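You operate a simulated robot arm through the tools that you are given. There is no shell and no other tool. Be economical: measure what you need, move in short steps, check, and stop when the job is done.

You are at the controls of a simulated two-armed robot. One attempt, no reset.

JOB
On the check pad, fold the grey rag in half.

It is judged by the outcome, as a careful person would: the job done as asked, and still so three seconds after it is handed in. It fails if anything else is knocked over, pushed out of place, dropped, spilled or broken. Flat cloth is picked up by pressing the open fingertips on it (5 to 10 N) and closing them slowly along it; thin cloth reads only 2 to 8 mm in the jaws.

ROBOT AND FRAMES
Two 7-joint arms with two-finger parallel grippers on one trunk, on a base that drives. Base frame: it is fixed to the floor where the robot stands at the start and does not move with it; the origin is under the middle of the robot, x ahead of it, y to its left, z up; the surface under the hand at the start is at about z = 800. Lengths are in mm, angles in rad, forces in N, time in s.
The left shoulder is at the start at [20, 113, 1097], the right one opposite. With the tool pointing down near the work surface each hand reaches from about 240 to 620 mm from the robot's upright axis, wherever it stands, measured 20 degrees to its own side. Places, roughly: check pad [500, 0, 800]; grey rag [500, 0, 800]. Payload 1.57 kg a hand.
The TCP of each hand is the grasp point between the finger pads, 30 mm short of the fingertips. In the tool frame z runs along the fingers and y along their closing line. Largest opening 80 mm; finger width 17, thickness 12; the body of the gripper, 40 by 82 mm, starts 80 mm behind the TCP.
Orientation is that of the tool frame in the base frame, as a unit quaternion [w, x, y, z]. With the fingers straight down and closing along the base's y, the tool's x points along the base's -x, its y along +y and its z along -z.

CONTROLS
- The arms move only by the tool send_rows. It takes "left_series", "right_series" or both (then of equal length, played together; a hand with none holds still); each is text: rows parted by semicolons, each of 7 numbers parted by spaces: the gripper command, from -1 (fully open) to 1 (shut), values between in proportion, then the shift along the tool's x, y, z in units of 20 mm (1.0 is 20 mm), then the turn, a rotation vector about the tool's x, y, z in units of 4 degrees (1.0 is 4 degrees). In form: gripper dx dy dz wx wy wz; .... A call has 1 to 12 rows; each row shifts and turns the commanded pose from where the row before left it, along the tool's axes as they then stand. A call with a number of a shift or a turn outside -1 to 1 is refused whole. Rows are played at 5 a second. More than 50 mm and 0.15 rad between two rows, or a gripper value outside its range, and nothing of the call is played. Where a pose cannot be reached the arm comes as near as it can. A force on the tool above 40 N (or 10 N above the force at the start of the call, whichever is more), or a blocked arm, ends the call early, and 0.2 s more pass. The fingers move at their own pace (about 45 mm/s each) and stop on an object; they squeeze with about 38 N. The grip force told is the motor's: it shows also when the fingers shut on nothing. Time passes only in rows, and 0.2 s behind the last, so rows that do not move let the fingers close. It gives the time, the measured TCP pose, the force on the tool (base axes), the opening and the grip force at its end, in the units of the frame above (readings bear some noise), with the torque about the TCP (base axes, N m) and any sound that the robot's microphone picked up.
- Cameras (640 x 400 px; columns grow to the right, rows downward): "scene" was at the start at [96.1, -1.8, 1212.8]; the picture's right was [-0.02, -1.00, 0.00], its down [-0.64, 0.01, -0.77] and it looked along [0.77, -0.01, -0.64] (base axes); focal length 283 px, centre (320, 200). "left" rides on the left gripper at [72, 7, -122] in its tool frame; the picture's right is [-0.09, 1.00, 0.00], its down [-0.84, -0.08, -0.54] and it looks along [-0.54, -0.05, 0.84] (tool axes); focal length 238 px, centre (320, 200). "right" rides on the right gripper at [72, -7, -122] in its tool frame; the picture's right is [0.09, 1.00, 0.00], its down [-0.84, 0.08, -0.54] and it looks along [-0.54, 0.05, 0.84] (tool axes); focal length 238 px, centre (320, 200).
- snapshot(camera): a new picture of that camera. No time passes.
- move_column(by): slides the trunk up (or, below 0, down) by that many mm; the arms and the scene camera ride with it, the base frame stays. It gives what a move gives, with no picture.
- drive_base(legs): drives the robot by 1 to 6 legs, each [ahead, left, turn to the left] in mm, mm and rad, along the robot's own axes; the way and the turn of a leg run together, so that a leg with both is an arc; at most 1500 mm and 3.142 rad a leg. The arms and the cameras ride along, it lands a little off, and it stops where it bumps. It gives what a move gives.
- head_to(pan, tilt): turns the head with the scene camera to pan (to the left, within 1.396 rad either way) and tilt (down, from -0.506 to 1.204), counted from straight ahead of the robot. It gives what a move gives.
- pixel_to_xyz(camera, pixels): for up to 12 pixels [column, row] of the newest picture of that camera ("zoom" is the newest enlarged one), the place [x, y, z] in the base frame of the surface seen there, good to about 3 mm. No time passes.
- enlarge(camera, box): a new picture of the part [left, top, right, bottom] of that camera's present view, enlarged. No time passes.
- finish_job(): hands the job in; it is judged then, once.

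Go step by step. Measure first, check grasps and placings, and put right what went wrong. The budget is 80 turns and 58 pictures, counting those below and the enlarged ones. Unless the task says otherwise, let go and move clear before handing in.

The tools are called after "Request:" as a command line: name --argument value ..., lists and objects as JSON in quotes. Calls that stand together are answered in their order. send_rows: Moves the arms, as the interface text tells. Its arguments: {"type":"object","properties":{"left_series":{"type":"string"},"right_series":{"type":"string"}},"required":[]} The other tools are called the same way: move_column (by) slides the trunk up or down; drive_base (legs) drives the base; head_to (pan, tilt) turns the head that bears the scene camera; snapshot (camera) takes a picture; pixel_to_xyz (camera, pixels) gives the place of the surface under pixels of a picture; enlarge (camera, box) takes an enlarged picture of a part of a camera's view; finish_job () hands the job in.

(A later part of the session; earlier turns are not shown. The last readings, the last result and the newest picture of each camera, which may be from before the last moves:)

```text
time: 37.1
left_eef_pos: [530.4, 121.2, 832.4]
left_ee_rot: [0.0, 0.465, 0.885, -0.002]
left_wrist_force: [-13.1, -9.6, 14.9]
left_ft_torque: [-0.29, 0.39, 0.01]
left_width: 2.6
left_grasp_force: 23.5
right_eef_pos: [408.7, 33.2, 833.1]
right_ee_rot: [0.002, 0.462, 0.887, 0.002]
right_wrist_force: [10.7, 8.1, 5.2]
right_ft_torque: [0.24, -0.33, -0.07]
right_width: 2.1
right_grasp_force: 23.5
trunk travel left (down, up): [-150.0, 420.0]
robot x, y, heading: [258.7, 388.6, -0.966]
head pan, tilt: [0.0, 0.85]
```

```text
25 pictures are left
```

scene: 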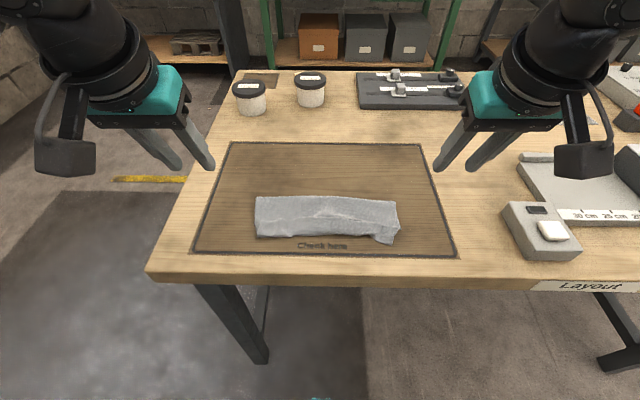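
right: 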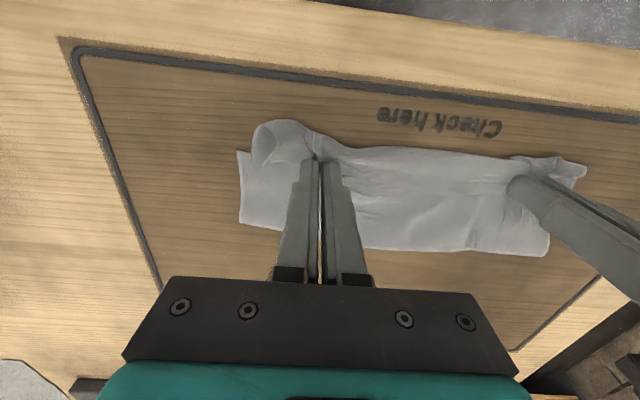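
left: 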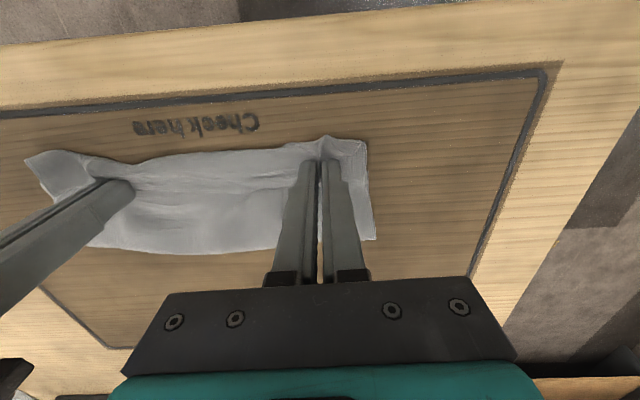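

Both jaws read about 2–2.6 mm, so each holds a thin pinch. I lift slowly up and slightly away, easing the tension, and check that only the hem comes up.

Request:
send_rows --left_series "1 0 -0.15 -0.1 0 0 0;1 -0.1 -0.15 -0.3 0 0 0;1 -0.2 0 -0.5 0 0 0;1 -0.3 0 -0.5 0 0 0;1 -0.4 0 -0.5 0 0 0;1 -0.5 0 -0.5 0 0 0;1 0 0 0 0 0 0" --right_series "1 0 0.15 -0.1 0 0 0;1 -0.1 0.15 -0.3 0 0 0;1 -0.2 0 -0.5 0 0 0;1 -0.3 0 -0.5 0 0 0;1 -0.4 0 -0.5 0 0 0;1 -0.5 0 -0.5 0 0 0;1 0 0 0 0 0 0"

Request:
snapshot --camera "scene"

Request:
snapshot --camera "left"

```text
time: 38.7
left_eef_pos: [546.3, 93.9, 880.7]
left_ee_rot: [-0.001, 0.463, 0.886, 0.0]
left_wrist_force: [-0.2, 0.3, 0.3]
left_ft_torque: [-0.01, 0.02, 0.01]
left_width: 2.5
left_grasp_force: 23.6
right_eef_pos: [431.3, 11.9, 880.4]
right_ee_rot: [-0.001, 0.463, 0.886, 0.0]
right_wrist_force: [0.7, -0.8, 0.3]
right_ft_torque: [-0.01, 0.02, -0.03]
right_width: 2.2
right_grasp_force: 23.8
trunk travel left (down, up): [-150.0, 420.0]
robot x, y, heading: [256.3, 387.6, -0.966]
head pan, tilt: [0.0, 0.85]
```

```text
24 pictures are left
```

scene: 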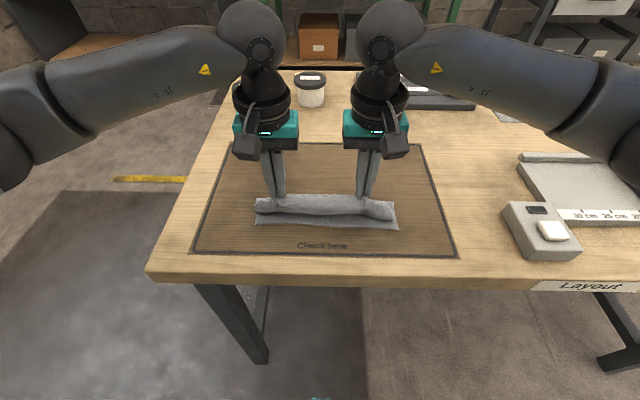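

```text
23 pictures are left
```

left: 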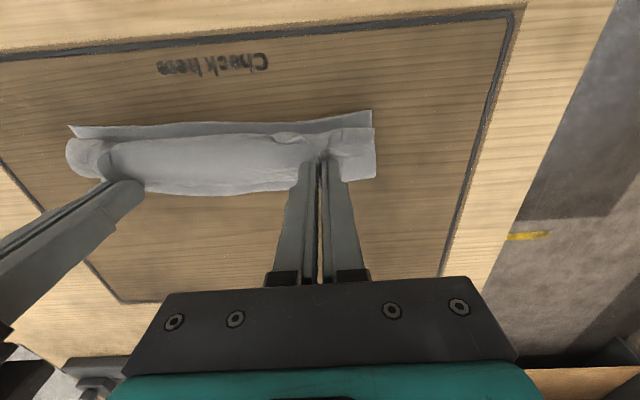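

Only the top layer came up and the near edge of the lower layer is intact. I open the fold back partway (tips at x≈525, 70 mm up), then drive the base back 110 mm so there is room to tilt the hands flat for the lay-down.

Request:
send_rows --left_series "1 -0.4 0 -0.4 0 0 0;1 -0.7 0.03 -0.4 0 0 0;1 -0.7 0.03 -0.2 0 0 0;1 -0.7 0.03 0 0 0 0;1 -0.7 0.03 0 0 0 0;1 -0.7 0.03 0 0 0 0;1 -0.7 0.03 0 0 0 0;1 -0.7 0 0 0 0 0;1 -0.55 0 0 0 0 0;1 0 0 0 0 0 0" --right_series "1 -0.4 0 -0.4 0 0 0;1 -0.7 -0.03 -0.4 0 0 0;1 -0.7 -0.03 -0.2 0 0 0;1 -0.7 -0.03 0 0 0 0;1 -0.7 -0.03 0 0 0 0;1 -0.7 -0.03 0 0 0 0;1 -0.7 -0.03 0 0 0 0;1 -0.7 0 0 0 0 0;1 -0.55 0 0 0 0 0;1 0 0 0 0 0 0"

Request:
snapshot --camera "scene"

```text
time: 40.9
left_eef_pos: [615.1, -0.3, 898.7]
left_ee_rot: [-0.001, 0.464, 0.886, -0.001]
left_wrist_force: [-6.5, -4.6, -0.3]
left_ft_torque: [-0.11, 0.22, 0.0]
left_width: 2.5
left_grasp_force: 23.9
right_eef_pos: [494.8, -87.7, 900.3]
right_ee_rot: [0.0, 0.463, 0.886, 0.001]
right_wrist_force: [6.4, 4.6, -0.3]
right_ft_torque: [0.14, -0.15, -0.03]
right_width: 2.1
right_grasp_force: 23.1
trunk travel left (down, up): [-150.0, 420.0]
robot x, y, heading: [257.5, 389.5, -0.964]
head pan, tilt: [0.0, 0.85]
```

```text
22 pictures are left
```

scene: 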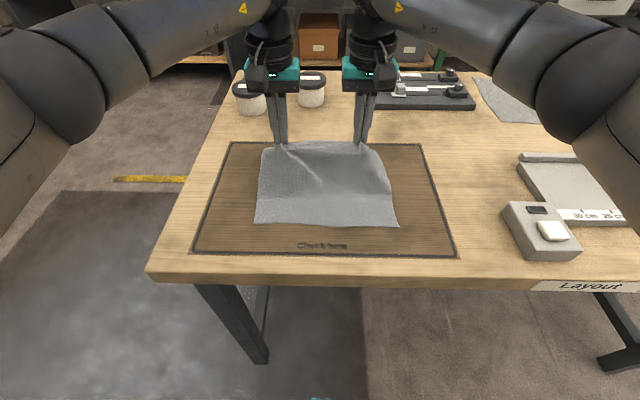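

The rag is opened cleanly and the hem is taut between the hands. I drive back 110 mm, which carries the hem over toward me.

Request:
drive_base --legs '[[-110, 0, 0]]'

Request:
snapshot --camera "scene"

```text
time: 42.1
left_eef_pos: [553.1, 86.6, 898.4]
left_ee_rot: [0.0, 0.464, 0.886, 0.0]
left_wrist_force: [-7.5, -5.3, -0.2]
left_ft_torque: [-0.16, 0.23, 0.03]
left_width: 2.4
left_grasp_force: 23.7
right_eef_pos: [432.1, -0.2, 901.1]
right_ee_rot: [0.0, 0.463, 0.886, 0.001]
right_wrist_force: [6.4, 6.3, -0.8]
right_ft_torque: [0.15, -0.26, -0.08]
right_width: 2.2
right_grasp_force: 23.5
trunk travel left (down, up): [-150.0, 420.0]
robot x, y, heading: [199.2, 475.6, -0.967]
head pan, tilt: [0.0, 0.85]
```

```text
21 pictures are left
```

scene: 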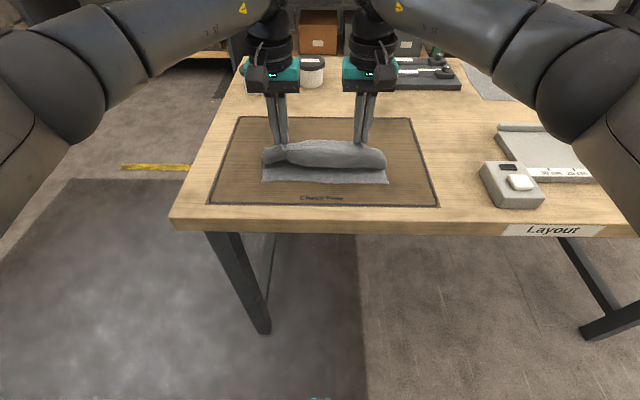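

The hem is now above the near half with the hands at x≈418 (in the original robot axes) and 70 mm up. I turn both hands about their fingertips so the fingers point forward, first 40 degrees.

Request:
send_rows --left_series "1 0.105 0 0 0 -1 0;1 0.105 0 0 0 -1 0;1 0.105 0 0 0 -1 0;1 0.105 0 0 0 -1 0;1 0.105 0 0 0 -1 0;1 0.105 0 0 0 -1 0;1 0.105 0 0 0 -1 0;1 0.105 0 0 0 -1 0;1 0.105 0 0 0 -1 0;1 0.105 0 0 0 -1 0" --right_series "1 0.105 0 0 0 -1 0;1 0.105 0 0 0 -1 0;1 0.105 0 0 0 -1 0;1 0.105 0 0 0 -1 0;1 0.105 0 0 0 -1 0;1 0.105 0 0 0 -1 0;1 0.105 0 0 0 -1 0;1 0.105 0 0 0 -1 0;1 0.105 0 0 0 -1 0;1 0.105 0 0 0 -1 0"

Request:
send_rows --left_series "1 0.105 0 0 0 -1 0;1 0.105 0 0 0 -1 0;1 0.105 0 0 0 -1 0;1 0.105 0 0 0 -1 0;1 0.105 0 0 0 -1 0;1 0.105 0 0 0 -1 0;1 0.105 0 0 0 -1 0;1 0.105 0 0 0 -1 0;1 0.105 0 0 0 -1 0;1 0 0 0 0 0 0" --right_series "1 0.105 0 0 0 -1 0;1 0.105 0 0 0 -1 0;1 0.105 0 0 0 -1 0;1 0.105 0 0 0 -1 0;1 0.105 0 0 0 -1 0;1 0.105 0 0 0 -1 0;1 0.105 0 0 0 -1 0;1 0.105 0 0 0 -1 0;1 0.105 0 0 0 -1 0;1 0 0 0 0 0 0"

Request:
snapshot --camera "scene"

Request:
snapshot --camera "left"

```text
time: 44.3
left_eef_pos: [542.1, 101.9, 892.8]
left_ee_rot: [0.303, 0.436, 0.832, -0.159]
left_wrist_force: [-6.5, -4.3, 0.0]
left_ft_torque: [-0.08, 0.13, -0.12]
left_width: 2.3
left_grasp_force: 23.7
right_eef_pos: [422.1, 15.3, 893.0]
right_ee_rot: [0.304, 0.436, 0.832, -0.158]
right_wrist_force: [6.9, 4.6, 0.4]
right_ft_torque: [0.13, -0.13, 0.14]
right_width: 1.9
right_grasp_force: 23.5
trunk travel left (down, up): [-150.0, 420.0]
robot x, y, heading: [193.4, 474.6, -0.97]
head pan, tilt: [0.0, 0.85]
```

```text
time: 46.5
left_eef_pos: [505.1, 100.0, 882.0]
left_ee_rot: [0.521, 0.374, 0.715, -0.278]
left_wrist_force: [1.4, 0.6, -1.0]
left_ft_torque: [0.01, 0.0, -0.21]
left_width: 2.6
left_grasp_force: 23.7
left hand out of reach, approached as far as the arm can: row 6, 7, 9
right_eef_pos: [438.9, 52.4, 880.7]
right_ee_rot: [0.524, 0.375, 0.715, -0.27]
right_wrist_force: [-1.4, -1.5, 0.1]
right_ft_torque: [0.04, 0.03, 0.18]
right_width: 2.0
right_grasp_force: 23.8
right hand out of reach, approached as far as the arm can: row 6, 7, 9
trunk travel left (down, up): [-150.0, 420.0]
robot x, y, heading: [195.8, 476.8, -0.968]
head pan, tilt: [0.0, 0.85]
```

```text
20 pictures are left
```

scene: 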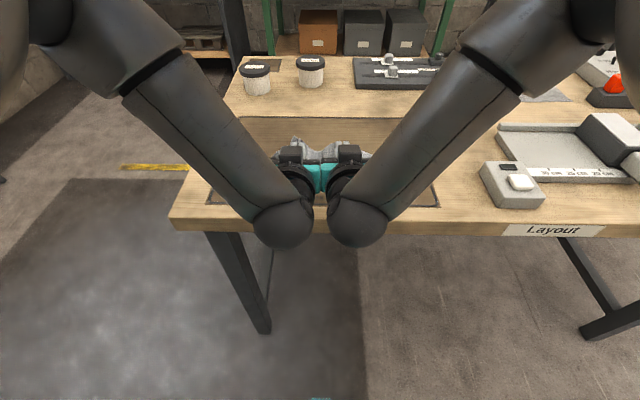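

```text
19 pictures are left
```

left: 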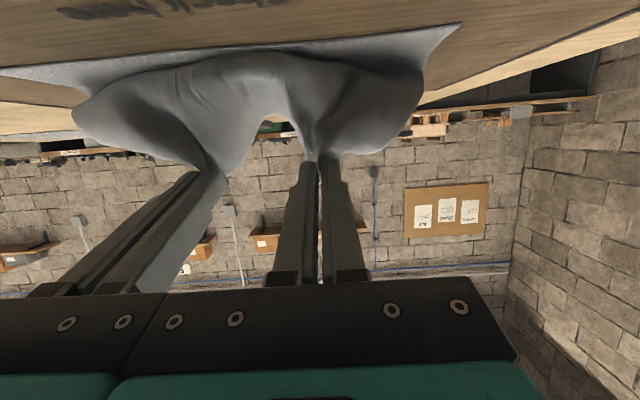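

At 76 degrees the arms ran out of reach and the hands were drawn together (about 80 mm apart, nearly touching). I ease the tilt back 16 degrees and see where they settle.

Request:
send_rows --left_series "1 -0.105 0 0 0 1 0;1 -0.105 0 0 0 1 0;1 -0.105 0 0 0 1 0;1 -0.105 0 0 0 1 0;1 0 0 0 0 0 0" --right_series "1 -0.105 0 0 0 1 0;1 -0.105 0 0 0 1 0;1 -0.105 0 0 0 1 0;1 -0.105 0 0 0 1 0;1 0 0 0 0 0 0"

```text
time: 47.7
left_eef_pos: [506.3, 96.3, 888.5]
left_ee_rot: [0.415, 0.411, 0.78, -0.226]
left_wrist_force: [-0.6, -1.1, 0.0]
left_ft_torque: [0.02, -0.04, -0.03]
left_width: 2.3
left_grasp_force: 23.7
right_eef_pos: [440.7, 50.0, 889.7]
right_ee_rot: [0.421, 0.407, 0.782, -0.213]
right_wrist_force: [-0.5, 0.1, -1.0]
right_ft_torque: [0.04, 0.02, 0.03]
right_width: 2.0
right_grasp_force: 23.1
trunk travel left (down, up): [-150.0, 420.0]
robot x, y, heading: [195.2, 472.6, -0.965]
head pan, tilt: [0.0, 0.85]
```

The pose continues from where the arms stopped, so I spread the hands 32 mm each at this tilt.

Request:
send_rows --left_series "1 0 0.4 0 0 0 0;1 0 0.4 0 0 0 0;1 0 0.4 0 0 0 0;1 0 0.35 0 0 0 0;1 0 0 0 0 0 0" --right_series "1 0 -0.4 0 0 0 0;1 0 -0.4 0 0 0 0;1 0 -0.4 0 0 0 0;1 0 -0.35 0 0 0 0;1 0 0 0 0 0 0"

Request:
snapshot --camera "left"

```text
time: 48.9
left_eef_pos: [532.2, 113.6, 887.5]
left_ee_rot: [0.416, 0.41, 0.78, -0.226]
left_wrist_force: [-0.8, -0.3, 0.3]
left_ft_torque: [0.0, -0.01, 0.01]
left_width: 2.6
left_grasp_force: 24.3
right_eef_pos: [415.6, 31.2, 888.4]
right_ee_rot: [0.423, 0.407, 0.781, -0.213]
right_wrist_force: [0.0, 0.3, -0.7]
right_ft_torque: [-0.04, -0.02, 0.02]
right_width: 2.0
right_grasp_force: 23.1
trunk travel left (down, up): [-150.0, 420.0]
robot x, y, heading: [195.0, 475.9, -0.964]
head pan, tilt: [0.0, 0.85]
```

```text
18 pictures are left
```

left: 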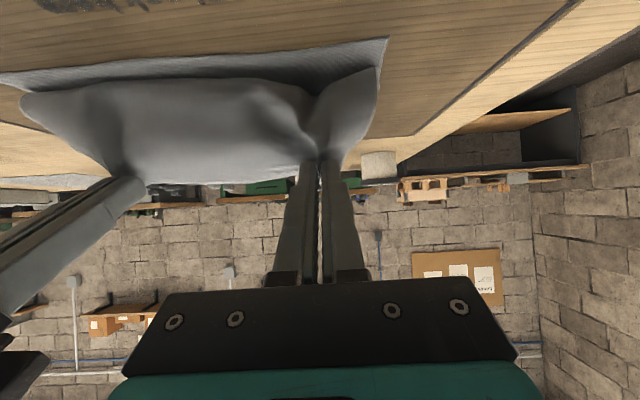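

The hem is spread again at about 56 degrees of tilt, with tips at x≈408 and 71 mm up. To get room for more tilt, I extend the arms 80 mm forward and drive back 80 mm.

Request:
send_rows --left_series "1 -0.447 0 0.663 0 0 0;1 -0.447 0 0.663 0 0 0;1 -0.447 0 0.663 0 0 0;1 -0.447 0 0.663 0 0 0;1 -0.447 0 0.663 0 0 0;1 0 0 0 0 0 0" --right_series "1 -0.447 0 0.663 0 0 0;1 -0.447 0 0.663 0 0 0;1 -0.447 0 0.663 0 0 0;1 -0.447 0 0.663 0 0 0;1 -0.447 0 0.663 0 0 0;1 0 0 0 0 0 0"

Request:
drive_base --legs '[[-80, 0, 0]]'

Request:
send_rows --left_series "1 0.105 0 0 0 -1 0;1 0.105 0 0 0 -1 0;1 0.105 0 0 0 -1 0;1 0 0 0 0 0 0" --right_series "1 0.105 0 0 0 -1 0;1 0.105 0 0 0 -1 0;1 0.105 0 0 0 -1 0;1 0 0 0 0 0 0"

Request:
snapshot --camera "left"

```text
time: 50.3
left_eef_pos: [576.8, 48.3, 888.4]
left_ee_rot: [0.416, 0.411, 0.779, -0.226]
left_wrist_force: [-0.5, 0.3, 0.0]
left_ft_torque: [0.03, -0.02, -0.02]
left_width: 2.5
left_grasp_force: 24.0
right_eef_pos: [462.4, -35.2, 887.8]
right_ee_rot: [0.421, 0.407, 0.782, -0.212]
right_wrist_force: [0.1, 0.5, 0.3]
right_ft_torque: [0.0, 0.03, 0.01]
right_width: 1.9
right_grasp_force: 23.4
trunk travel left (down, up): [-150.0, 420.0]
robot x, y, heading: [196.7, 475.8, -0.962]
head pan, tilt: [0.0, 0.85]
```

```text
time: 51.3
left_eef_pos: [530.6, 116.0, 889.2]
left_ee_rot: [0.416, 0.411, 0.779, -0.226]
left_wrist_force: [-1.1, 1.0, -0.4]
left_ft_torque: [0.0, -0.04, -0.03]
left_width: 2.5
left_grasp_force: 24.1
right_eef_pos: [415.2, 32.6, 889.4]
right_ee_rot: [0.421, 0.407, 0.782, -0.213]
right_wrist_force: [0.3, -0.2, 0.9]
right_ft_torque: [0.0, -0.07, -0.05]
right_width: 1.8
right_grasp_force: 23.1
trunk travel left (down, up): [-150.0, 420.0]
robot x, y, heading: [151.4, 540.8, -0.961]
head pan, tilt: [0.0, 0.85]
```

```text
time: 52.3
left_eef_pos: [524.7, 115.0, 885.0]
left_ee_rot: [0.485, 0.387, 0.739, -0.262]
left_wrist_force: [1.2, -0.3, 0.6]
left_ft_torque: [0.01, 0.03, -0.01]
left_width: 2.3
left_grasp_force: 23.6
left hand out of reach, approached as far as the arm can: row 3
right_eef_pos: [419.5, 40.6, 881.9]
right_ee_rot: [0.489, 0.387, 0.742, -0.247]
right_wrist_force: [-0.1, 0.0, 0.1]
right_ft_torque: [-0.01, 0.03, -0.05]
right_width: 2.1
right_grasp_force: 23.8
right hand out of reach, approached as far as the arm can: row 3
trunk travel left (down, up): [-150.0, 420.0]
robot x, y, heading: [148.9, 545.4, -0.963]
head pan, tilt: [0.0, 0.85]
```

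```text
17 pictures are left
```

left: 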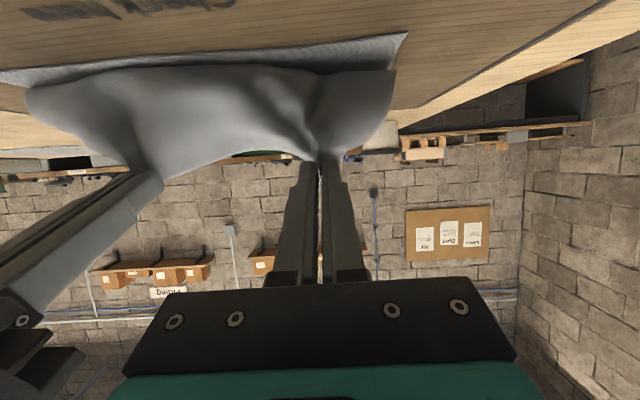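

Tilt is now about 67 degrees, near the limit at this shoulder height. Lowering the trunk 45 mm brings the hem down and should free more tilt.

Request:
move_column --by -45

Request:
send_rows --left_series "1 0 0.2 0 0 0 0;1 0.105 0.1 0 0 -1 0;1 0.105 0 0 0 -1 0;1 0 0 0 0 0 0" --right_series "1 0 -0.25 0 0 0 0;1 0.105 -0.15 0 0 -1 0;1 0.105 0 0 0 -1 0;1 0 0 0 0 0 0"

Request:
snapshot --camera "left"

```text
time: 53.2
left_eef_pos: [523.3, 114.8, 839.8]
left_ee_rot: [0.485, 0.388, 0.738, -0.263]
left_wrist_force: [0.0, -0.3, 0.2]
left_ft_torque: [0.05, 0.01, 0.01]
left_width: 2.8
left_grasp_force: 23.4
right_eef_pos: [420.0, 39.6, 838.3]
right_ee_rot: [0.49, 0.386, 0.742, -0.247]
right_wrist_force: [-0.3, -0.2, 0.4]
right_ft_torque: [0.0, -0.01, -0.05]
right_width: 1.9
right_grasp_force: 23.8
trunk travel left (down, up): [-105.0, 465.0]
robot x, y, heading: [148.4, 542.1, -0.963]
head pan, tilt: [0.0, 0.85]
```

```text
time: 54.2
left_eef_pos: [505.4, 102.1, 855.7]
left_ee_rot: [0.536, 0.365, 0.707, -0.281]
left_wrist_force: [14.5, 8.5, -0.3]
left_ft_torque: [-0.12, 0.09, -1.92]
left_width: 2.3
left_grasp_force: 24.0
left hand out of reach, approached as far as the arm can: row 2, 3
right_eef_pos: [438.4, 53.5, 855.9]
right_ee_rot: [0.534, 0.374, 0.705, -0.278]
right_wrist_force: [-15.6, -9.2, 1.0]
right_ft_torque: [0.16, -0.17, 2.06]
right_width: 2.0
right_grasp_force: 23.7
right hand out of reach, approached as far as the arm can: row 2, 3
trunk travel left (down, up): [-105.0, 465.0]
robot x, y, heading: [150.6, 541.2, -0.965]
head pan, tilt: [0.0, 0.85]
```

```text
16 pictures are left
```

left: 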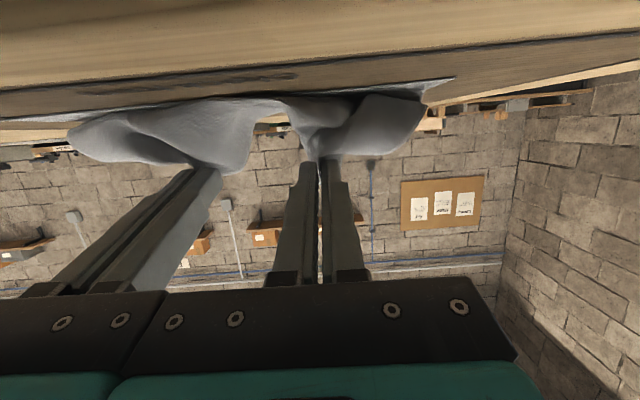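

That made no difference: 67 degrees is the wrist's limit and the hands were drawn together again. I go back to about 63 degrees and spread them.

Request:
send_rows --left_series "1 -0.105 0.2 0 0 1 0;1 -0.105 0.3 0 0 1 0;1 -0.105 0.4 0 0 1 0;1 0 0.4 0 0 0 0;1 0 0.4 0 0 0 0;1 0 0 0 0 0 0" --right_series "1 -0.105 -0.2 0 0 1 0;1 -0.105 -0.3 0 0 1 0;1 -0.105 -0.4 0 0 1 0;1 0 -0.4 0 0 0 0;1 0 -0.4 0 0 0 0;1 0 0 0 0 0 0"

Request:
snapshot --camera "left"

```text
time: 55.6
left_eef_pos: [532.5, 117.9, 859.9]
left_ee_rot: [0.459, 0.397, 0.755, -0.249]
left_wrist_force: [-2.8, -1.3, 1.2]
left_ft_torque: [0.0, -0.02, -0.04]
left_width: 2.6
left_grasp_force: 23.9
right_eef_pos: [413.6, 32.9, 860.9]
right_ee_rot: [0.464, 0.394, 0.759, -0.232]
right_wrist_force: [1.4, 1.2, 1.0]
right_ft_torque: [-0.02, -0.01, 0.02]
right_width: 1.9
right_grasp_force: 23.4
trunk travel left (down, up): [-105.0, 465.0]
robot x, y, heading: [147.4, 542.9, -0.967]
head pan, tilt: [0.0, 0.85]
```

```text
15 pictures are left
```

left: 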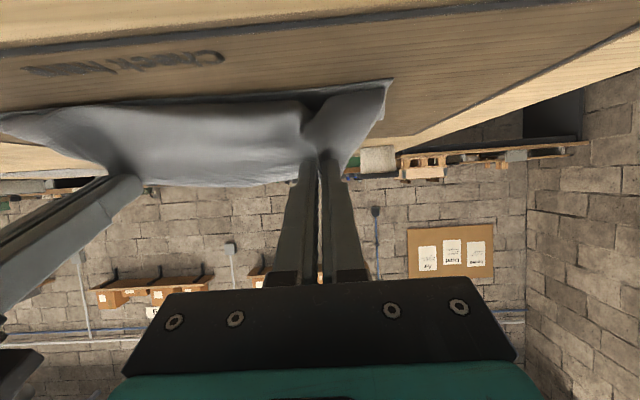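

The hem is level at 63 degrees, with tips at x≈407 and 46 mm up. I pull it toward me to x≈385 so it leans my way, then lower it to about 18 mm before letting go.

Request:
send_rows --left_series "1 0.16 0 -0.31 0 0 0;1 0.16 0 -0.31 0 0 0;1 0.16 0 -0.31 0 0 0;1 0.31 0 0.16 0 0 0;1 0.31 0 0.16 0 0 0;1 0.31 0 0.16 0 0 0;1 0.31 0 0.16 0 0 0;1 0 0 0 0 0 0" --right_series "1 0.17 0 -0.34 0 0 0;1 0.17 0 -0.34 0 0 0;1 0.17 0 -0.34 0 0 0;1 0.31 0 0.16 0 0 0;1 0.31 0 0.16 0 0 0;1 0.31 0 0.16 0 0 0;1 0.31 0 0.16 0 0 0;1 0 0 0 0 0 0"

Request:
snapshot --camera "left"

```text
time: 57.4
left_eef_pos: [520.6, 134.1, 832.5]
left_ee_rot: [0.459, 0.396, 0.755, -0.248]
left_wrist_force: [-1.9, -1.0, -0.1]
left_ft_torque: [0.02, 0.02, -0.05]
left_width: 2.4
left_grasp_force: 23.3
right_eef_pos: [400.7, 50.6, 833.2]
right_ee_rot: [0.463, 0.395, 0.758, -0.233]
right_wrist_force: [0.8, 1.0, -0.6]
right_ft_torque: [0.02, -0.04, 0.05]
right_width: 1.9
right_grasp_force: 23.4
trunk travel left (down, up): [-105.0, 465.0]
robot x, y, heading: [150.4, 542.2, -0.969]
head pan, tilt: [0.0, 0.85]
```

```text
14 pictures are left
```

left: 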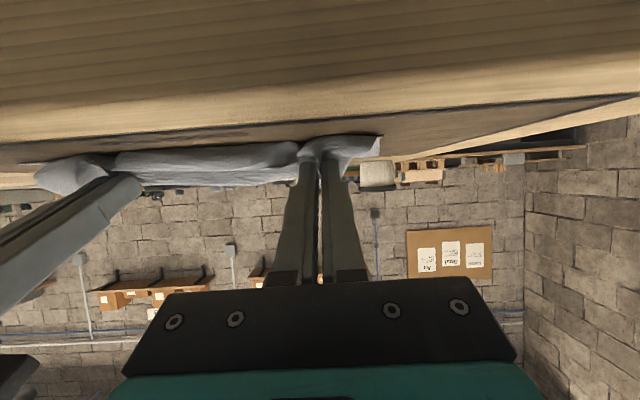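

The hem is in place at about x≈385. I open the jaws slowly and withdraw level toward myself so the hem flops my way, then raise clear.

Request:
send_rows --left_series "0.8 0 0 0 0 0 0;0.6 0 0 0 0 0 0;0.5 0 0 0 0 0 0;0.4 0 0 0 0 0 0;0.4 0.1 0 -0.2 0 0 0;0.4 0.1 0 -0.2 0 0 0;0.4 0.2 0 -0.4 0 0 0;0.4 0.2 0 -0.4 0 0 0;0.4 0.2 0 -0.4 0 0 0;0.4 -0.2 0 -0.5 0 0 0;0.4 -0.4 0.2 -0.5 0 0.5 0;0.4 -0.6 0.4 -0.5 0 1 0" --right_series "0.8 0 0 0 0 0 0;0.6 0 0 0 0 0 0;0.5 0 0 0 0 0 0;0.4 0 0 0 0 0 0;0.4 0.1 0 -0.2 0 0 0;0.4 0.1 0 -0.2 0 0 0;0.4 0.2 0 -0.4 0 0 0;0.4 0.2 0 -0.4 0 0 0;0.4 0.2 0 -0.4 0 0 0;0.4 -0.2 0 -0.5 0 0 0;0.4 -0.4 -0.2 -0.5 0 0.5 0;0.4 -0.6 -0.4 -0.5 0 1 0"

Request:
send_rows --left_series "0.4 -0.7 0.5 -0.5 0 1 0;0.4 -0.7 0.6 -0.5 0 1 0;0.4 -0.7 0.6 -0.5 0 1 0;0.4 -0.6 0.6 -0.5 0 1 0;0.4 -0.5 0.6 -0.5 0 1 0;0.4 -0.5 0.6 -0.5 0 1 0;0.4 -0.5 0.6 -0.5 0 1 0" --right_series "0.4 -0.7 -0.5 -0.5 0 1 0;0.4 -0.7 -0.6 -0.5 0 1 0;0.4 -0.7 -0.6 -0.5 0 1 0;0.4 -0.6 -0.6 -0.5 0 1 0;0.4 -0.5 -0.6 -0.5 0 1 0;0.4 -0.5 -0.6 -0.5 0 1 0;0.4 -0.5 -0.6 -0.5 0 1 0"

Request:
snapshot --camera "scene"

```text
time: 60.0
left_eef_pos: [500.2, 184.5, 869.4]
left_ee_rot: [0.418, 0.41, 0.778, -0.227]
left_wrist_force: [-0.2, -0.3, 0.1]
left_ft_torque: [0.02, 0.0, 0.02]
left_width: 24.2
left_grasp_force: 0.0
right_eef_pos: [358.4, 85.7, 868.9]
right_ee_rot: [0.422, 0.407, 0.781, -0.213]
right_wrist_force: [-0.1, 0.9, -0.7]
right_ft_torque: [0.0, 0.0, 0.02]
right_width: 24.0
right_grasp_force: 0.1
trunk travel left (down, up): [-105.0, 465.0]
robot x, y, heading: [151.1, 542.7, -0.965]
head pan, tilt: [0.0, 0.85]
```

```text
time: 61.6
left_eef_pos: [575.0, 222.9, 976.4]
left_ee_rot: [0.217, 0.452, 0.856, -0.122]
left_wrist_force: [0.0, 0.6, 0.2]
left_ft_torque: [0.02, 0.01, -0.01]
left_width: 23.8
left_grasp_force: 0.0
right_eef_pos: [298.1, 28.3, 976.2]
right_ee_rot: [0.22, 0.446, 0.861, -0.107]
right_wrist_force: [-0.2, 0.5, -0.7]
right_ft_torque: [-0.01, -0.02, -0.01]
right_width: 23.8
right_grasp_force: 0.2
trunk travel left (down, up): [-105.0, 465.0]
robot x, y, heading: [150.3, 540.4, -0.963]
head pan, tilt: [0.0, 0.85]
```

```text
13 pictures are left
```

scene: 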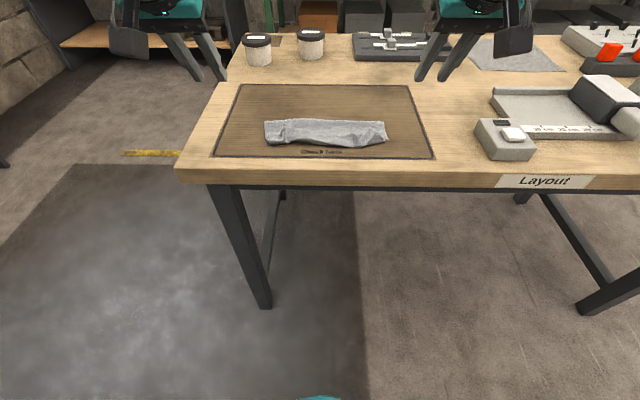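

Request:
enlarge --camera "scene" --box '[255, 105, 400, 160]'

Request:
pixel_to_xyz --camera "zoom" --pixels '[[45, 175], [300, 165], [570, 175], [50, 255], [310, 255], [440, 280], [570, 240], [300, 190], [300, 220]]'

```text
4.41 times, centred on (328, 132) of scene
```

zoom: 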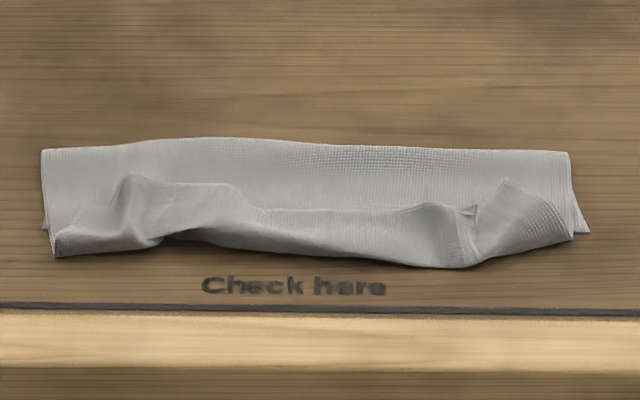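

```text
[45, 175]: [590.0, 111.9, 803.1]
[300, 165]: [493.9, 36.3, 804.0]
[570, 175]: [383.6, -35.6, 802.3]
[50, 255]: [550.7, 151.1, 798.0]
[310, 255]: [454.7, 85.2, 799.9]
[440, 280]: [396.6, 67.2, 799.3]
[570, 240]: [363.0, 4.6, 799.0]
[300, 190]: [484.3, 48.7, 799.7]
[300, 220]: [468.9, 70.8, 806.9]
```

The hem is still turned back by about 25–30 mm: my grip was too deep, so the held strip stays face up. I'll open the rag flat again and regrip with only a few mm of hem in the jaws. First I locate the flap's free edge and drive forward again.

Request:
pixel_to_xyz --camera "zoom" --pixels '[[130, 182], [180, 192], [230, 192], [290, 212], [360, 213], [425, 210], [468, 212], [508, 188], [545, 210], [60, 235], [110, 215]]'

Request:
drive_base --legs '[[186, 0, 0]]'

Request:
send_rows --left_series "0.25 0 0 0 0 1 0;0.25 0 0 0 0 1 0;0.25 0 0 0 0 1 0;0.25 0 0 0 0 1 0;0.25 0 0 0 0 1 0;0.25 0 0 0 0 1 0;0.25 0 0 0 0 1 0;0.25 0 0 0 0 0 0" --right_series "0.25 0 0 0 0 1 0;0.25 0 0 0 0 1 0;0.25 0 0 0 0 1 0;0.25 0 0 0 0 1 0;0.25 0 0 0 0 1 0;0.25 0 0 0 0 1 0;0.25 0 0 0 0 1 0;0.25 0 0 0 0 0 0"

```text
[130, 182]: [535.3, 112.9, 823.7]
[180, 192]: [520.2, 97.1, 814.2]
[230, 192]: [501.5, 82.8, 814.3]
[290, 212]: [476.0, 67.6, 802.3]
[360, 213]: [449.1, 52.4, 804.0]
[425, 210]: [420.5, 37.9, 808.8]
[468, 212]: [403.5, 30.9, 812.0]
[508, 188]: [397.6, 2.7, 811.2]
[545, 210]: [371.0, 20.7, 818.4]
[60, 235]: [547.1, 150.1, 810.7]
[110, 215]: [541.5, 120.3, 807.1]
```

```text
time: 63.1
left_eef_pos: [682.8, 69.3, 976.8]
left_ee_rot: [0.217, 0.451, 0.857, -0.121]
left_wrist_force: [-0.8, -1.0, -0.7]
left_ft_torque: [0.01, -0.01, -0.01]
left_width: 23.7
left_grasp_force: 0.0
right_eef_pos: [406.8, -124.2, 977.4]
right_ee_rot: [0.222, 0.444, 0.861, -0.107]
right_wrist_force: [0.6, -1.2, 0.0]
right_ft_torque: [-0.01, -0.02, -0.01]
right_width: 24.3
right_grasp_force: 0.1
trunk travel left (down, up): [-105.0, 465.0]
robot x, y, heading: [253.2, 385.6, -0.962]
head pan, tilt: [0.0, 0.85]
```

```text
time: 65.0
left_eef_pos: [682.9, 70.4, 976.2]
left_ee_rot: [0.003, 0.467, 0.884, -0.009]
left_wrist_force: [0.2, -0.4, 0.3]
left_ft_torque: [-0.02, 0.0, -0.03]
left_width: 29.8
left_grasp_force: 0.1
right_eef_pos: [408.1, -123.5, 976.4]
right_ee_rot: [0.006, 0.458, 0.889, 0.004]
right_wrist_force: [0.8, 0.6, -0.7]
right_ft_torque: [-0.01, -0.01, -0.01]
right_width: 30.2
right_grasp_force: 0.1
trunk travel left (down, up): [-105.0, 465.0]
robot x, y, heading: [256.2, 390.5, -0.961]
head pan, tilt: [0.0, 0.85]
```

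The flap's free edge lies at x≈380–392 (left y≈52–83, right y≈−60 to −100). I move both hands above it.

Request:
send_rows --left_series "0.25 0.69 -0.587 0.672 0 0 0;0.25 0.69 -0.587 0.672 0 0 0;0.25 0.69 -0.587 0.672 0 0 0;0.25 0.69 -0.587 0.672 0 0 0;0.25 0.69 -0.587 0.672 0 0 0;0.25 0.69 -0.587 0.672 0 0 0;0.25 0.69 -0.587 0.672 0 0 0;0.25 0.69 -0.587 0.672 0 0 0;0.25 0.69 -0.587 0.672 0 0 0;0.25 0 0 0 0 0 0" --right_series "0.25 0.708 0.465 0.672 0 0 0;0.25 0.708 0.465 0.672 0 0 0;0.25 0.708 0.465 0.672 0 0 0;0.25 0.708 0.465 0.672 0 0 0;0.25 0.708 0.465 0.672 0 0 0;0.25 0.708 0.465 0.672 0 0 0;0.25 0.708 0.465 0.672 0 0 0;0.25 0.708 0.465 0.672 0 0 0;0.25 0.708 0.465 0.672 0 0 0;0.25 0 0 0 0 0 0"

Request:
snapshot --camera "right"

```text
time: 67.2
left_eef_pos: [524.5, 108.9, 855.5]
left_ee_rot: [0.004, 0.467, 0.884, -0.009]
left_wrist_force: [0.3, 0.8, 0.2]
left_ft_torque: [0.02, -0.01, -0.02]
left_width: 29.9
left_grasp_force: 0.1
right_eef_pos: [402.1, 30.3, 857.6]
right_ee_rot: [0.006, 0.458, 0.889, 0.003]
right_wrist_force: [-0.5, -0.5, -0.2]
right_ft_torque: [-0.06, 0.0, -0.03]
right_width: 30.1
right_grasp_force: 0.0
trunk travel left (down, up): [-105.0, 465.0]
robot x, y, heading: [255.8, 387.8, -0.962]
head pan, tilt: [0.0, 0.85]
```

```text
11 pictures are left
```

right: 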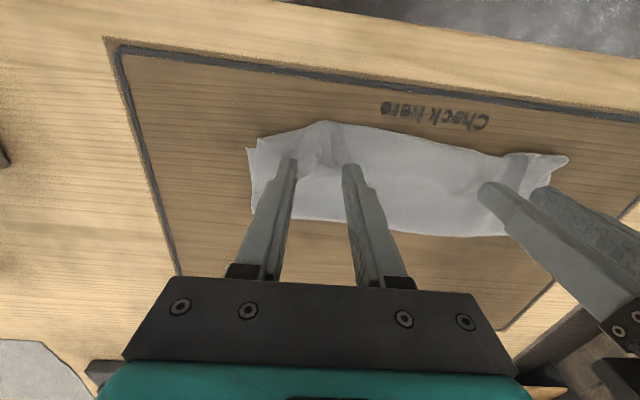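

The fingers are over the flap. I lower to light contact.

Request:
send_rows --left_series "0.25 0 0 0.3 0 0 0;0.25 0 0 0.3 0 0 0;0.25 0 0 0.3 0 0 0;0.25 0 0 0.12 0 0 0;0.25 0 0 0.08 0 0 0;0.25 0 0 0.05 0 0 0;0.25 0 0 0 0 0 0" --right_series "0.25 0 0 0.3 0 0 0;0.25 0 0 0.3 0 0 0;0.25 0 0 0.3 0 0 0;0.25 0 0 0.18 0 0 0;0.25 0 0 0.08 0 0 0;0.25 0 0 0.05 0 0 0;0.25 0 0 0 0 0 0"

```text
time: 68.8
left_eef_pos: [525.2, 110.4, 833.8]
left_ee_rot: [0.005, 0.468, 0.884, -0.01]
left_wrist_force: [-0.2, -0.5, 5.0]
left_ft_torque: [-0.01, -0.01, -0.01]
left_width: 29.9
left_grasp_force: 0.1
right_eef_pos: [401.7, 28.7, 832.0]
right_ee_rot: [0.008, 0.458, 0.889, 0.004]
right_wrist_force: [-0.1, 0.1, 7.6]
right_ft_torque: [-0.08, 0.05, 0.0]
right_width: 29.7
right_grasp_force: 0.0
trunk travel left (down, up): [-105.0, 465.0]
robot x, y, heading: [253.1, 387.8, -0.962]
head pan, tilt: [0.0, 0.85]
```

Contact is 5 and 7.6 N. I close slowly, then lift up and away slightly.

Request:
send_rows --left_series "0.3 0 0 0 0 0 0;0.4 0 0 0 0 0 0;0.5 0 0 0 0 0 0;0.6 0 0 0 0 0 0;0.7 0 0 0 0 0 0;0.8 0 0 0 0 0 0;0.9 0 0 0 0 0 0;1 0 0 0 0 0 0;1 0 0 0 0 0 0;1 0 0 0 0 0 0" --right_series "0.3 0 0 0 0 0 0;0.4 0 0 0 0 0 0;0.5 0 0 0 0 0 0;0.6 0 0 0 0 0 0;0.7 0 0 0 0 0 0;0.8 0 0 0 0 0 0;0.9 0 0 0 0 0 0;1 0 0 0 0 0 0;1 0 0 0 0 0 0;1 0 0 0 0 0 0"

Request:
send_rows --left_series "1 0 -0.1 -0.1 0 0 0;1 -0.1 -0.1 -0.3 0 0 0;1 -0.2 0 -0.5 0 0 0;1 -0.3 0 -0.5 0 0 0;1 -0.4 0 -0.5 0 0 0;1 -0.5 0 -0.5 0 0 0;1 0 0 0 0 0 0" --right_series "1 0 0.1 -0.1 0 0 0;1 -0.1 0.1 -0.3 0 0 0;1 -0.2 0 -0.5 0 0 0;1 -0.3 0 -0.5 0 0 0;1 -0.4 0 -0.5 0 0 0;1 -0.5 0 -0.5 0 0 0;1 0 0 0 0 0 0"

Request:
snapshot --camera "scene"

```text
time: 71.0
left_eef_pos: [525.5, 111.3, 834.1]
left_ee_rot: [0.005, 0.467, 0.884, -0.01]
left_wrist_force: [-3.0, -1.2, 4.9]
left_ft_torque: [-0.03, 0.07, 0.0]
left_width: 2.4
left_grasp_force: 24.1
right_eef_pos: [401.4, 29.3, 832.5]
right_ee_rot: [0.009, 0.458, 0.889, 0.004]
right_wrist_force: [4.5, 2.2, 12.4]
right_ft_torque: [0.0, -0.09, -0.02]
right_width: 2.8
right_grasp_force: 24.0
trunk travel left (down, up): [-105.0, 465.0]
robot x, y, heading: [257.8, 390.4, -0.963]
head pan, tilt: [0.0, 0.85]
```

```text
time: 72.5
left_eef_pos: [539.2, 83.3, 881.0]
left_ee_rot: [0.003, 0.467, 0.884, -0.009]
left_wrist_force: [0.9, 0.7, 0.4]
left_ft_torque: [0.0, 0.0, 0.03]
left_width: 2.3
left_grasp_force: 23.2
right_eef_pos: [423.2, 6.7, 879.5]
right_ee_rot: [0.006, 0.458, 0.889, 0.004]
right_wrist_force: [-0.4, 0.0, 0.4]
right_ft_torque: [-0.05, 0.01, 0.03]
right_width: 2.7
right_grasp_force: 23.3
trunk travel left (down, up): [-105.0, 465.0]
robot x, y, heading: [255.8, 390.0, -0.96]
head pan, tilt: [0.0, 0.85]
```

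```text
10 pictures are left
```

scene: 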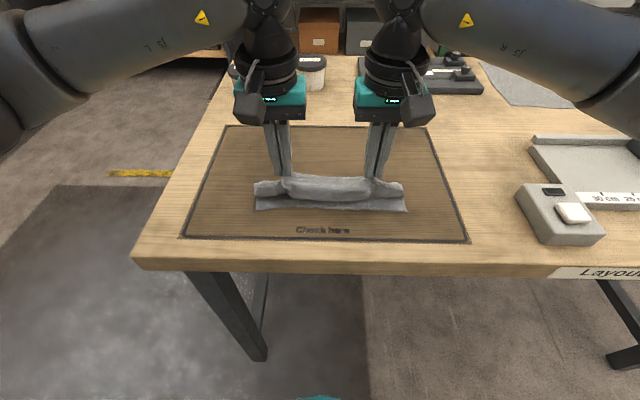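

Only the top layer is held. I carry it back over and lay the far edge flat at its original line.

Request:
send_rows --left_series "1 -0.6 0.05 -0.4 0 0 0;1 -0.6 0.05 -0.4 0 0 0;1 -0.75 0.05 0 0 0 0;1 -0.75 0.05 0 0 0 0;1 -0.75 0.05 0 0 0 0;1 -0.75 0.05 0 0 0 0;1 -0.75 0.05 0 0 0 0;1 -0.6 0.05 0.7 0 0 0;1 -0.6 0 0.7 0 0 0;1 -0.6 0 0.7 0 0 0;1 -0.25 0 0.4 0 0 0;1 -0.2 0 0.3 0 0 0" --right_series "1 -0.6 0 -0.4 0 0 0;1 -0.6 0 -0.4 0 0 0;1 -0.75 0 0 0 0 0;1 -0.75 0 0 0 0 0;1 -0.75 0 0 0 0 0;1 -0.75 0 0 0 0 0;1 -0.75 0 0 0 0 0;1 -0.6 0 0.7 0 0 0;1 -0.6 0 0.7 0 0 0;1 -0.6 0 0.7 0 0 0;1 -0.25 0 0.4 0 0 0;1 -0.2 0 0.3 0 0 0"

```text
time: 75.2
left_eef_pos: [628.0, -29.8, 842.3]
left_ee_rot: [0.004, 0.468, 0.884, -0.009]
left_wrist_force: [-2.0, -1.5, -0.2]
left_ft_torque: [-0.04, 0.06, 0.03]
left_width: 2.4
left_grasp_force: 23.6
right_eef_pos: [506.3, -110.3, 840.3]
right_ee_rot: [0.006, 0.458, 0.889, 0.003]
right_wrist_force: [2.6, 0.5, -0.4]
right_ft_torque: [0.02, -0.08, 0.01]
right_width: 2.4
right_grasp_force: 24.2
trunk travel left (down, up): [-105.0, 465.0]
robot x, y, heading: [257.0, 387.3, -0.958]
head pan, tilt: [0.0, 0.85]
```

The far edge is back at x≈555. I lower the last few mm, open, and lift clear to look.

Request:
send_rows --left_series "1 0 0 0.2 0 0 0;0.8 0 0 0.1 0 0 0;0.6 0 0 0 0 0 0;0.4 0 0 0 0 0 0;0.2 0 0 0 0 0 0;0 0 0 0 0 0 0;0 0 0 -0.3 0 0 0;0 0 0 -0.7 0 0 0;0 -0.2 0.3 -1 0 0 0;0 0 0.5 -1 0 0 0;0 0 0.5 -1 0 0 0;0 0 0.5 0 0 0 0" --right_series "1 0 0 0.2 0 0 0;0.8 0 0 0.1 0 0 0;0.6 0 0 0 0 0 0;0.4 0 0 0 0 0 0;0.2 0 0 0 0 0 0;0 0 0 0 0 0 0;0 0 0 -0.3 0 0 0;0 0 0 -0.7 0 0 0;0 -0.2 -0.3 -1 0 0 0;0 0 -0.5 -1 0 0 0;0 0 -0.5 -1 0 0 0;0 0 -0.5 0 0 0 0"

Request:
enlarge --camera "scene" --box '[220, 110, 440, 230]'

```text
time: 77.8
left_eef_pos: [658.8, -12.1, 918.0]
left_ee_rot: [0.004, 0.467, 0.884, -0.009]
left_wrist_force: [-0.3, 0.1, 1.0]
left_ft_torque: [-0.01, 0.03, 0.01]
left_width: 39.8
left_grasp_force: 0.1
right_eef_pos: [478.8, -136.1, 915.9]
right_ee_rot: [0.006, 0.458, 0.889, 0.004]
right_wrist_force: [0.5, 0.7, -0.3]
right_ft_torque: [-0.01, 0.0, 0.01]
right_width: 40.0
right_grasp_force: 0.0
trunk travel left (down, up): [-105.0, 465.0]
robot x, y, heading: [255.9, 390.0, -0.962]
head pan, tilt: [0.0, 0.85]
```

```text
2.91 times, centred on (330, 170) of scene
```

zoom: 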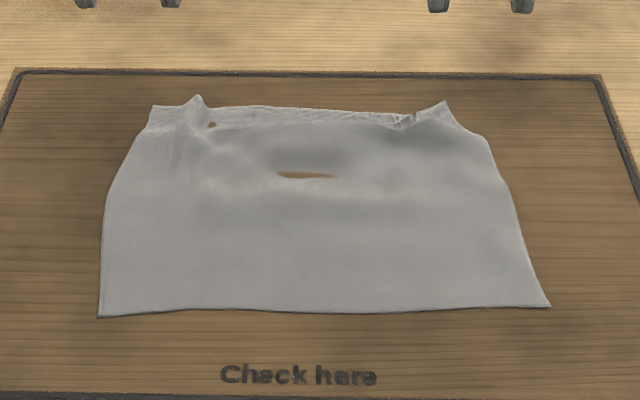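

The rag is flat again, with its far edge a bit bunched (tufts at zoom (198,97) and (445,103)). I measure the far edge.

Request:
pixel_to_xyz --camera "zoom" --pixels '[[152, 110], [175, 109], [198, 100], [225, 109], [270, 111], [330, 112], [385, 115], [420, 115], [445, 105], [455, 125], [485, 140], [100, 314]]'

```text
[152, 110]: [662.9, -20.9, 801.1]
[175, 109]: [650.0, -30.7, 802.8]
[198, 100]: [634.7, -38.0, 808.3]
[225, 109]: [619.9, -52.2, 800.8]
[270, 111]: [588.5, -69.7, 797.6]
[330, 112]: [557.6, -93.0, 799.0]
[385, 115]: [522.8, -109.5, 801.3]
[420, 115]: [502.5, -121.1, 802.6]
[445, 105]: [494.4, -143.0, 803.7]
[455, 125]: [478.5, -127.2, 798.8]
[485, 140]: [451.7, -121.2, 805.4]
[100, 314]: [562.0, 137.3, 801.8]
```

The far edge is at x≈566 on the left and ≈560 on the right. I bring the fingertips right onto the edge so only about 8 mm of hem gets pinched.

Request:
send_rows --left_series "0 -0.14 -0.4 0.6 0 0 0;0 -0.14 -0.4 0.6 0 0 0;0 -0.14 -0.4 0.6 0 0 0;0 0 0 0.7 0 0 0;0 0 0 0.7 0 0 0;0 0 0 0.5 0 0 0;0 0 0 0.4 0 0 0;0 0 0 0 0 0 0" --right_series "0 -0.03 0.53 0.6 0 0 0;0 -0.03 0.53 0.6 0 0 0;0 -0.04 0.52 0.6 0 0 0;0 0 0 0.7 0 0 0;0 0 0 0.7 0 0 0;0 0 0 0.5 0 0 0;0 0 0 0.3 0 0 0;0 0 0 0 0 0 0"

Request:
snapshot --camera "left"

Request:
snapshot --camera "right"

```text
time: 79.5
left_eef_pos: [643.8, -36.4, 836.2]
left_ee_rot: [0.005, 0.467, 0.884, -0.008]
left_wrist_force: [1.1, 0.3, -0.9]
left_ft_torque: [0.02, 0.04, 0.03]
left_width: 40.0
left_grasp_force: 0.1
right_eef_pos: [507.4, -118.1, 834.7]
right_ee_rot: [0.006, 0.458, 0.889, 0.003]
right_wrist_force: [0.7, -0.3, 0.3]
right_ft_torque: [-0.01, 0.01, -0.01]
right_width: 39.7
right_grasp_force: 0.1
trunk travel left (down, up): [-105.0, 465.0]
robot x, y, heading: [259.1, 387.9, -0.964]
head pan, tilt: [0.0, 0.85]
```

```text
8 pictures are left
```

left: 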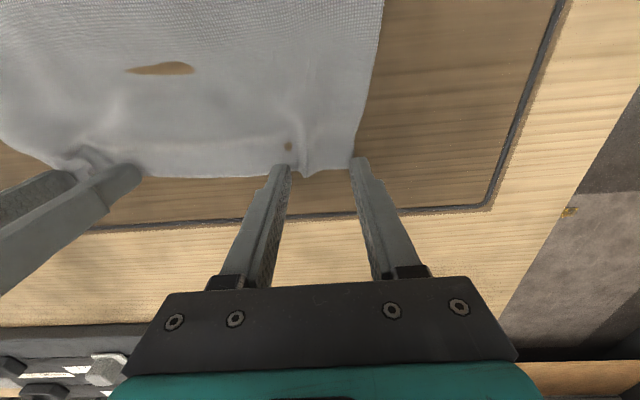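

```text
7 pictures are left
```

right: 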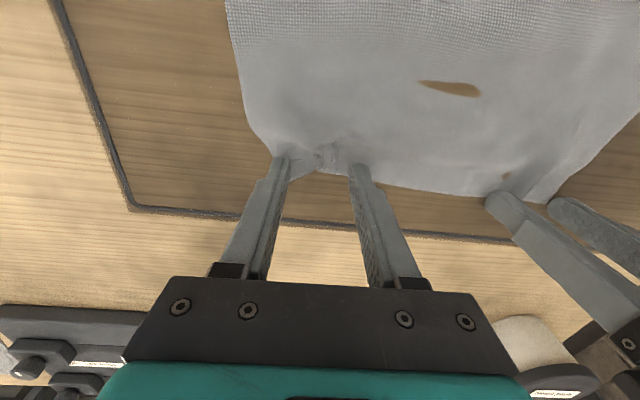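

Both tips overlap the hem by just a few mm. I narrow the jaws, shift slightly inward, press, and check force.

Request:
send_rows --left_series "0.25 0.12 -0.25 0 0 0 0;0.25 0 0 0.12 0 0 0;0.25 0 0 0.08 0 0 0;0.25 0 0 0.05 0 0 0;0.25 0 0 0 0 0 0" --right_series "0.25 0.1 0.15 0 0 0 0;0.25 0 0 0.1 0 0 0;0.25 0 0 0.05 0 0 0;0.25 0 0 0.04 0 0 0;0.25 0 0 0 0 0 0"

```text
time: 80.8
left_eef_pos: [637.8, -35.7, 832.0]
left_ee_rot: [0.005, 0.467, 0.884, -0.01]
left_wrist_force: [2.0, -1.3, 11.7]
left_ft_torque: [0.11, -0.18, -0.04]
left_width: 30.0
left_grasp_force: 0.2
right_eef_pos: [507.9, -115.8, 831.9]
right_ee_rot: [0.006, 0.458, 0.889, 0.004]
right_wrist_force: [-1.2, -0.5, 1.5]
right_ft_torque: [-0.01, 0.01, 0.01]
right_width: 30.2
right_grasp_force: 0.5
trunk travel left (down, up): [-105.0, 465.0]
robot x, y, heading: [260.2, 386.4, -0.961]
head pan, tilt: [0.0, 0.85]
```

Request:
send_rows --left_series "0.25 0 0 0 0 0 0;0.25 0 0 0 0 0 0;0.4 0 0 0 0 0 0;0.5 0 0 0 0 0 0;0.6 0 0 0 0 0 0;0.7 0 0 0 0 0 0;0.8 0 0 0 0 0 0;0.9 0 0 0 0 0 0;1 0 0 0 0 0 0;1 0 0 0 0 0 0;1 0 0 0 0 0 0" --right_series "0.25 0 0 0.06 0 0 0;0.25 0 0 0.04 0 0 0;0.4 0 0 0 0 0 0;0.5 0 0 0 0 0 0;0.6 0 0 0 0 0 0;0.7 0 0 0 0 0 0;0.8 0 0 0 0 0 0;0.9 0 0 0 0 0 0;1 0 0 0 0 0 0;1 0 0 0 0 0 0;1 0 0 0 0 0 0"

Request:
send_rows --left_series "1 0 0 -0.1 0 0 0;1 0 0 -0.3 0 0 0;1 0 0 -0.5 0 0 0;1 0 0 -0.5 0 0 0;1 0 0 -0.6 0 0 0;1 0 0 0 0 0 0" --right_series "1 0 0 -0.1 0 0 0;1 0 0 -0.3 0 0 0;1 0 0 -0.5 0 0 0;1 0 0 -0.5 0 0 0;1 0 0 -0.6 0 0 0;1 0 0 0 0 0 0"

Request:
snapshot --camera "scene"

```text
time: 83.2
left_eef_pos: [635.0, -34.6, 830.5]
left_ee_rot: [0.005, 0.468, 0.884, -0.011]
left_wrist_force: [-9.1, -4.3, 12.5]
left_ft_torque: [-0.02, 0.27, 0.04]
left_width: 2.6
left_grasp_force: 23.5
right_eef_pos: [507.7, -112.6, 830.9]
right_ee_rot: [0.009, 0.457, 0.889, 0.003]
right_wrist_force: [4.5, 1.5, 16.9]
right_ft_torque: [0.06, -0.01, 0.0]
right_width: 2.7
right_grasp_force: 23.9
trunk travel left (down, up): [-105.0, 465.0]
robot x, y, heading: [253.3, 384.7, -0.963]
head pan, tilt: [0.0, 0.85]
```

```text
time: 84.5
left_eef_pos: [636.8, -33.7, 870.6]
left_ee_rot: [0.003, 0.468, 0.884, -0.009]
left_wrist_force: [-11.9, -8.2, -0.5]
left_ft_torque: [-0.22, 0.37, 0.07]
left_width: 2.6
left_grasp_force: 23.2
right_eef_pos: [506.9, -114.4, 868.0]
right_ee_rot: [0.006, 0.457, 0.889, 0.006]
right_wrist_force: [12.0, 7.9, 0.0]
right_ft_torque: [0.27, -0.36, 0.02]
right_width: 2.8
right_grasp_force: 24.4
trunk travel left (down, up): [-105.0, 465.0]
robot x, y, heading: [253.9, 386.7, -0.963]
head pan, tilt: [0.0, 0.85]
```

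```text
6 pictures are left
```

scene: 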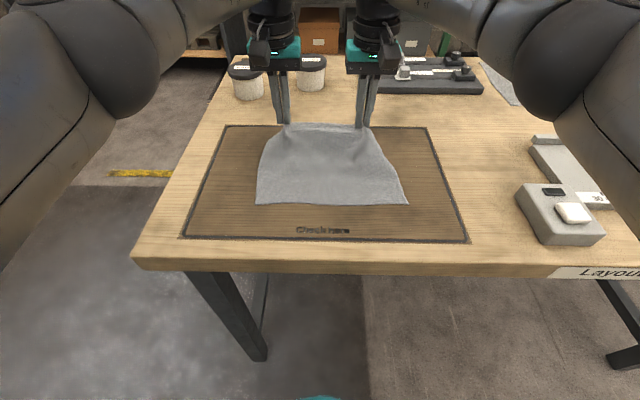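

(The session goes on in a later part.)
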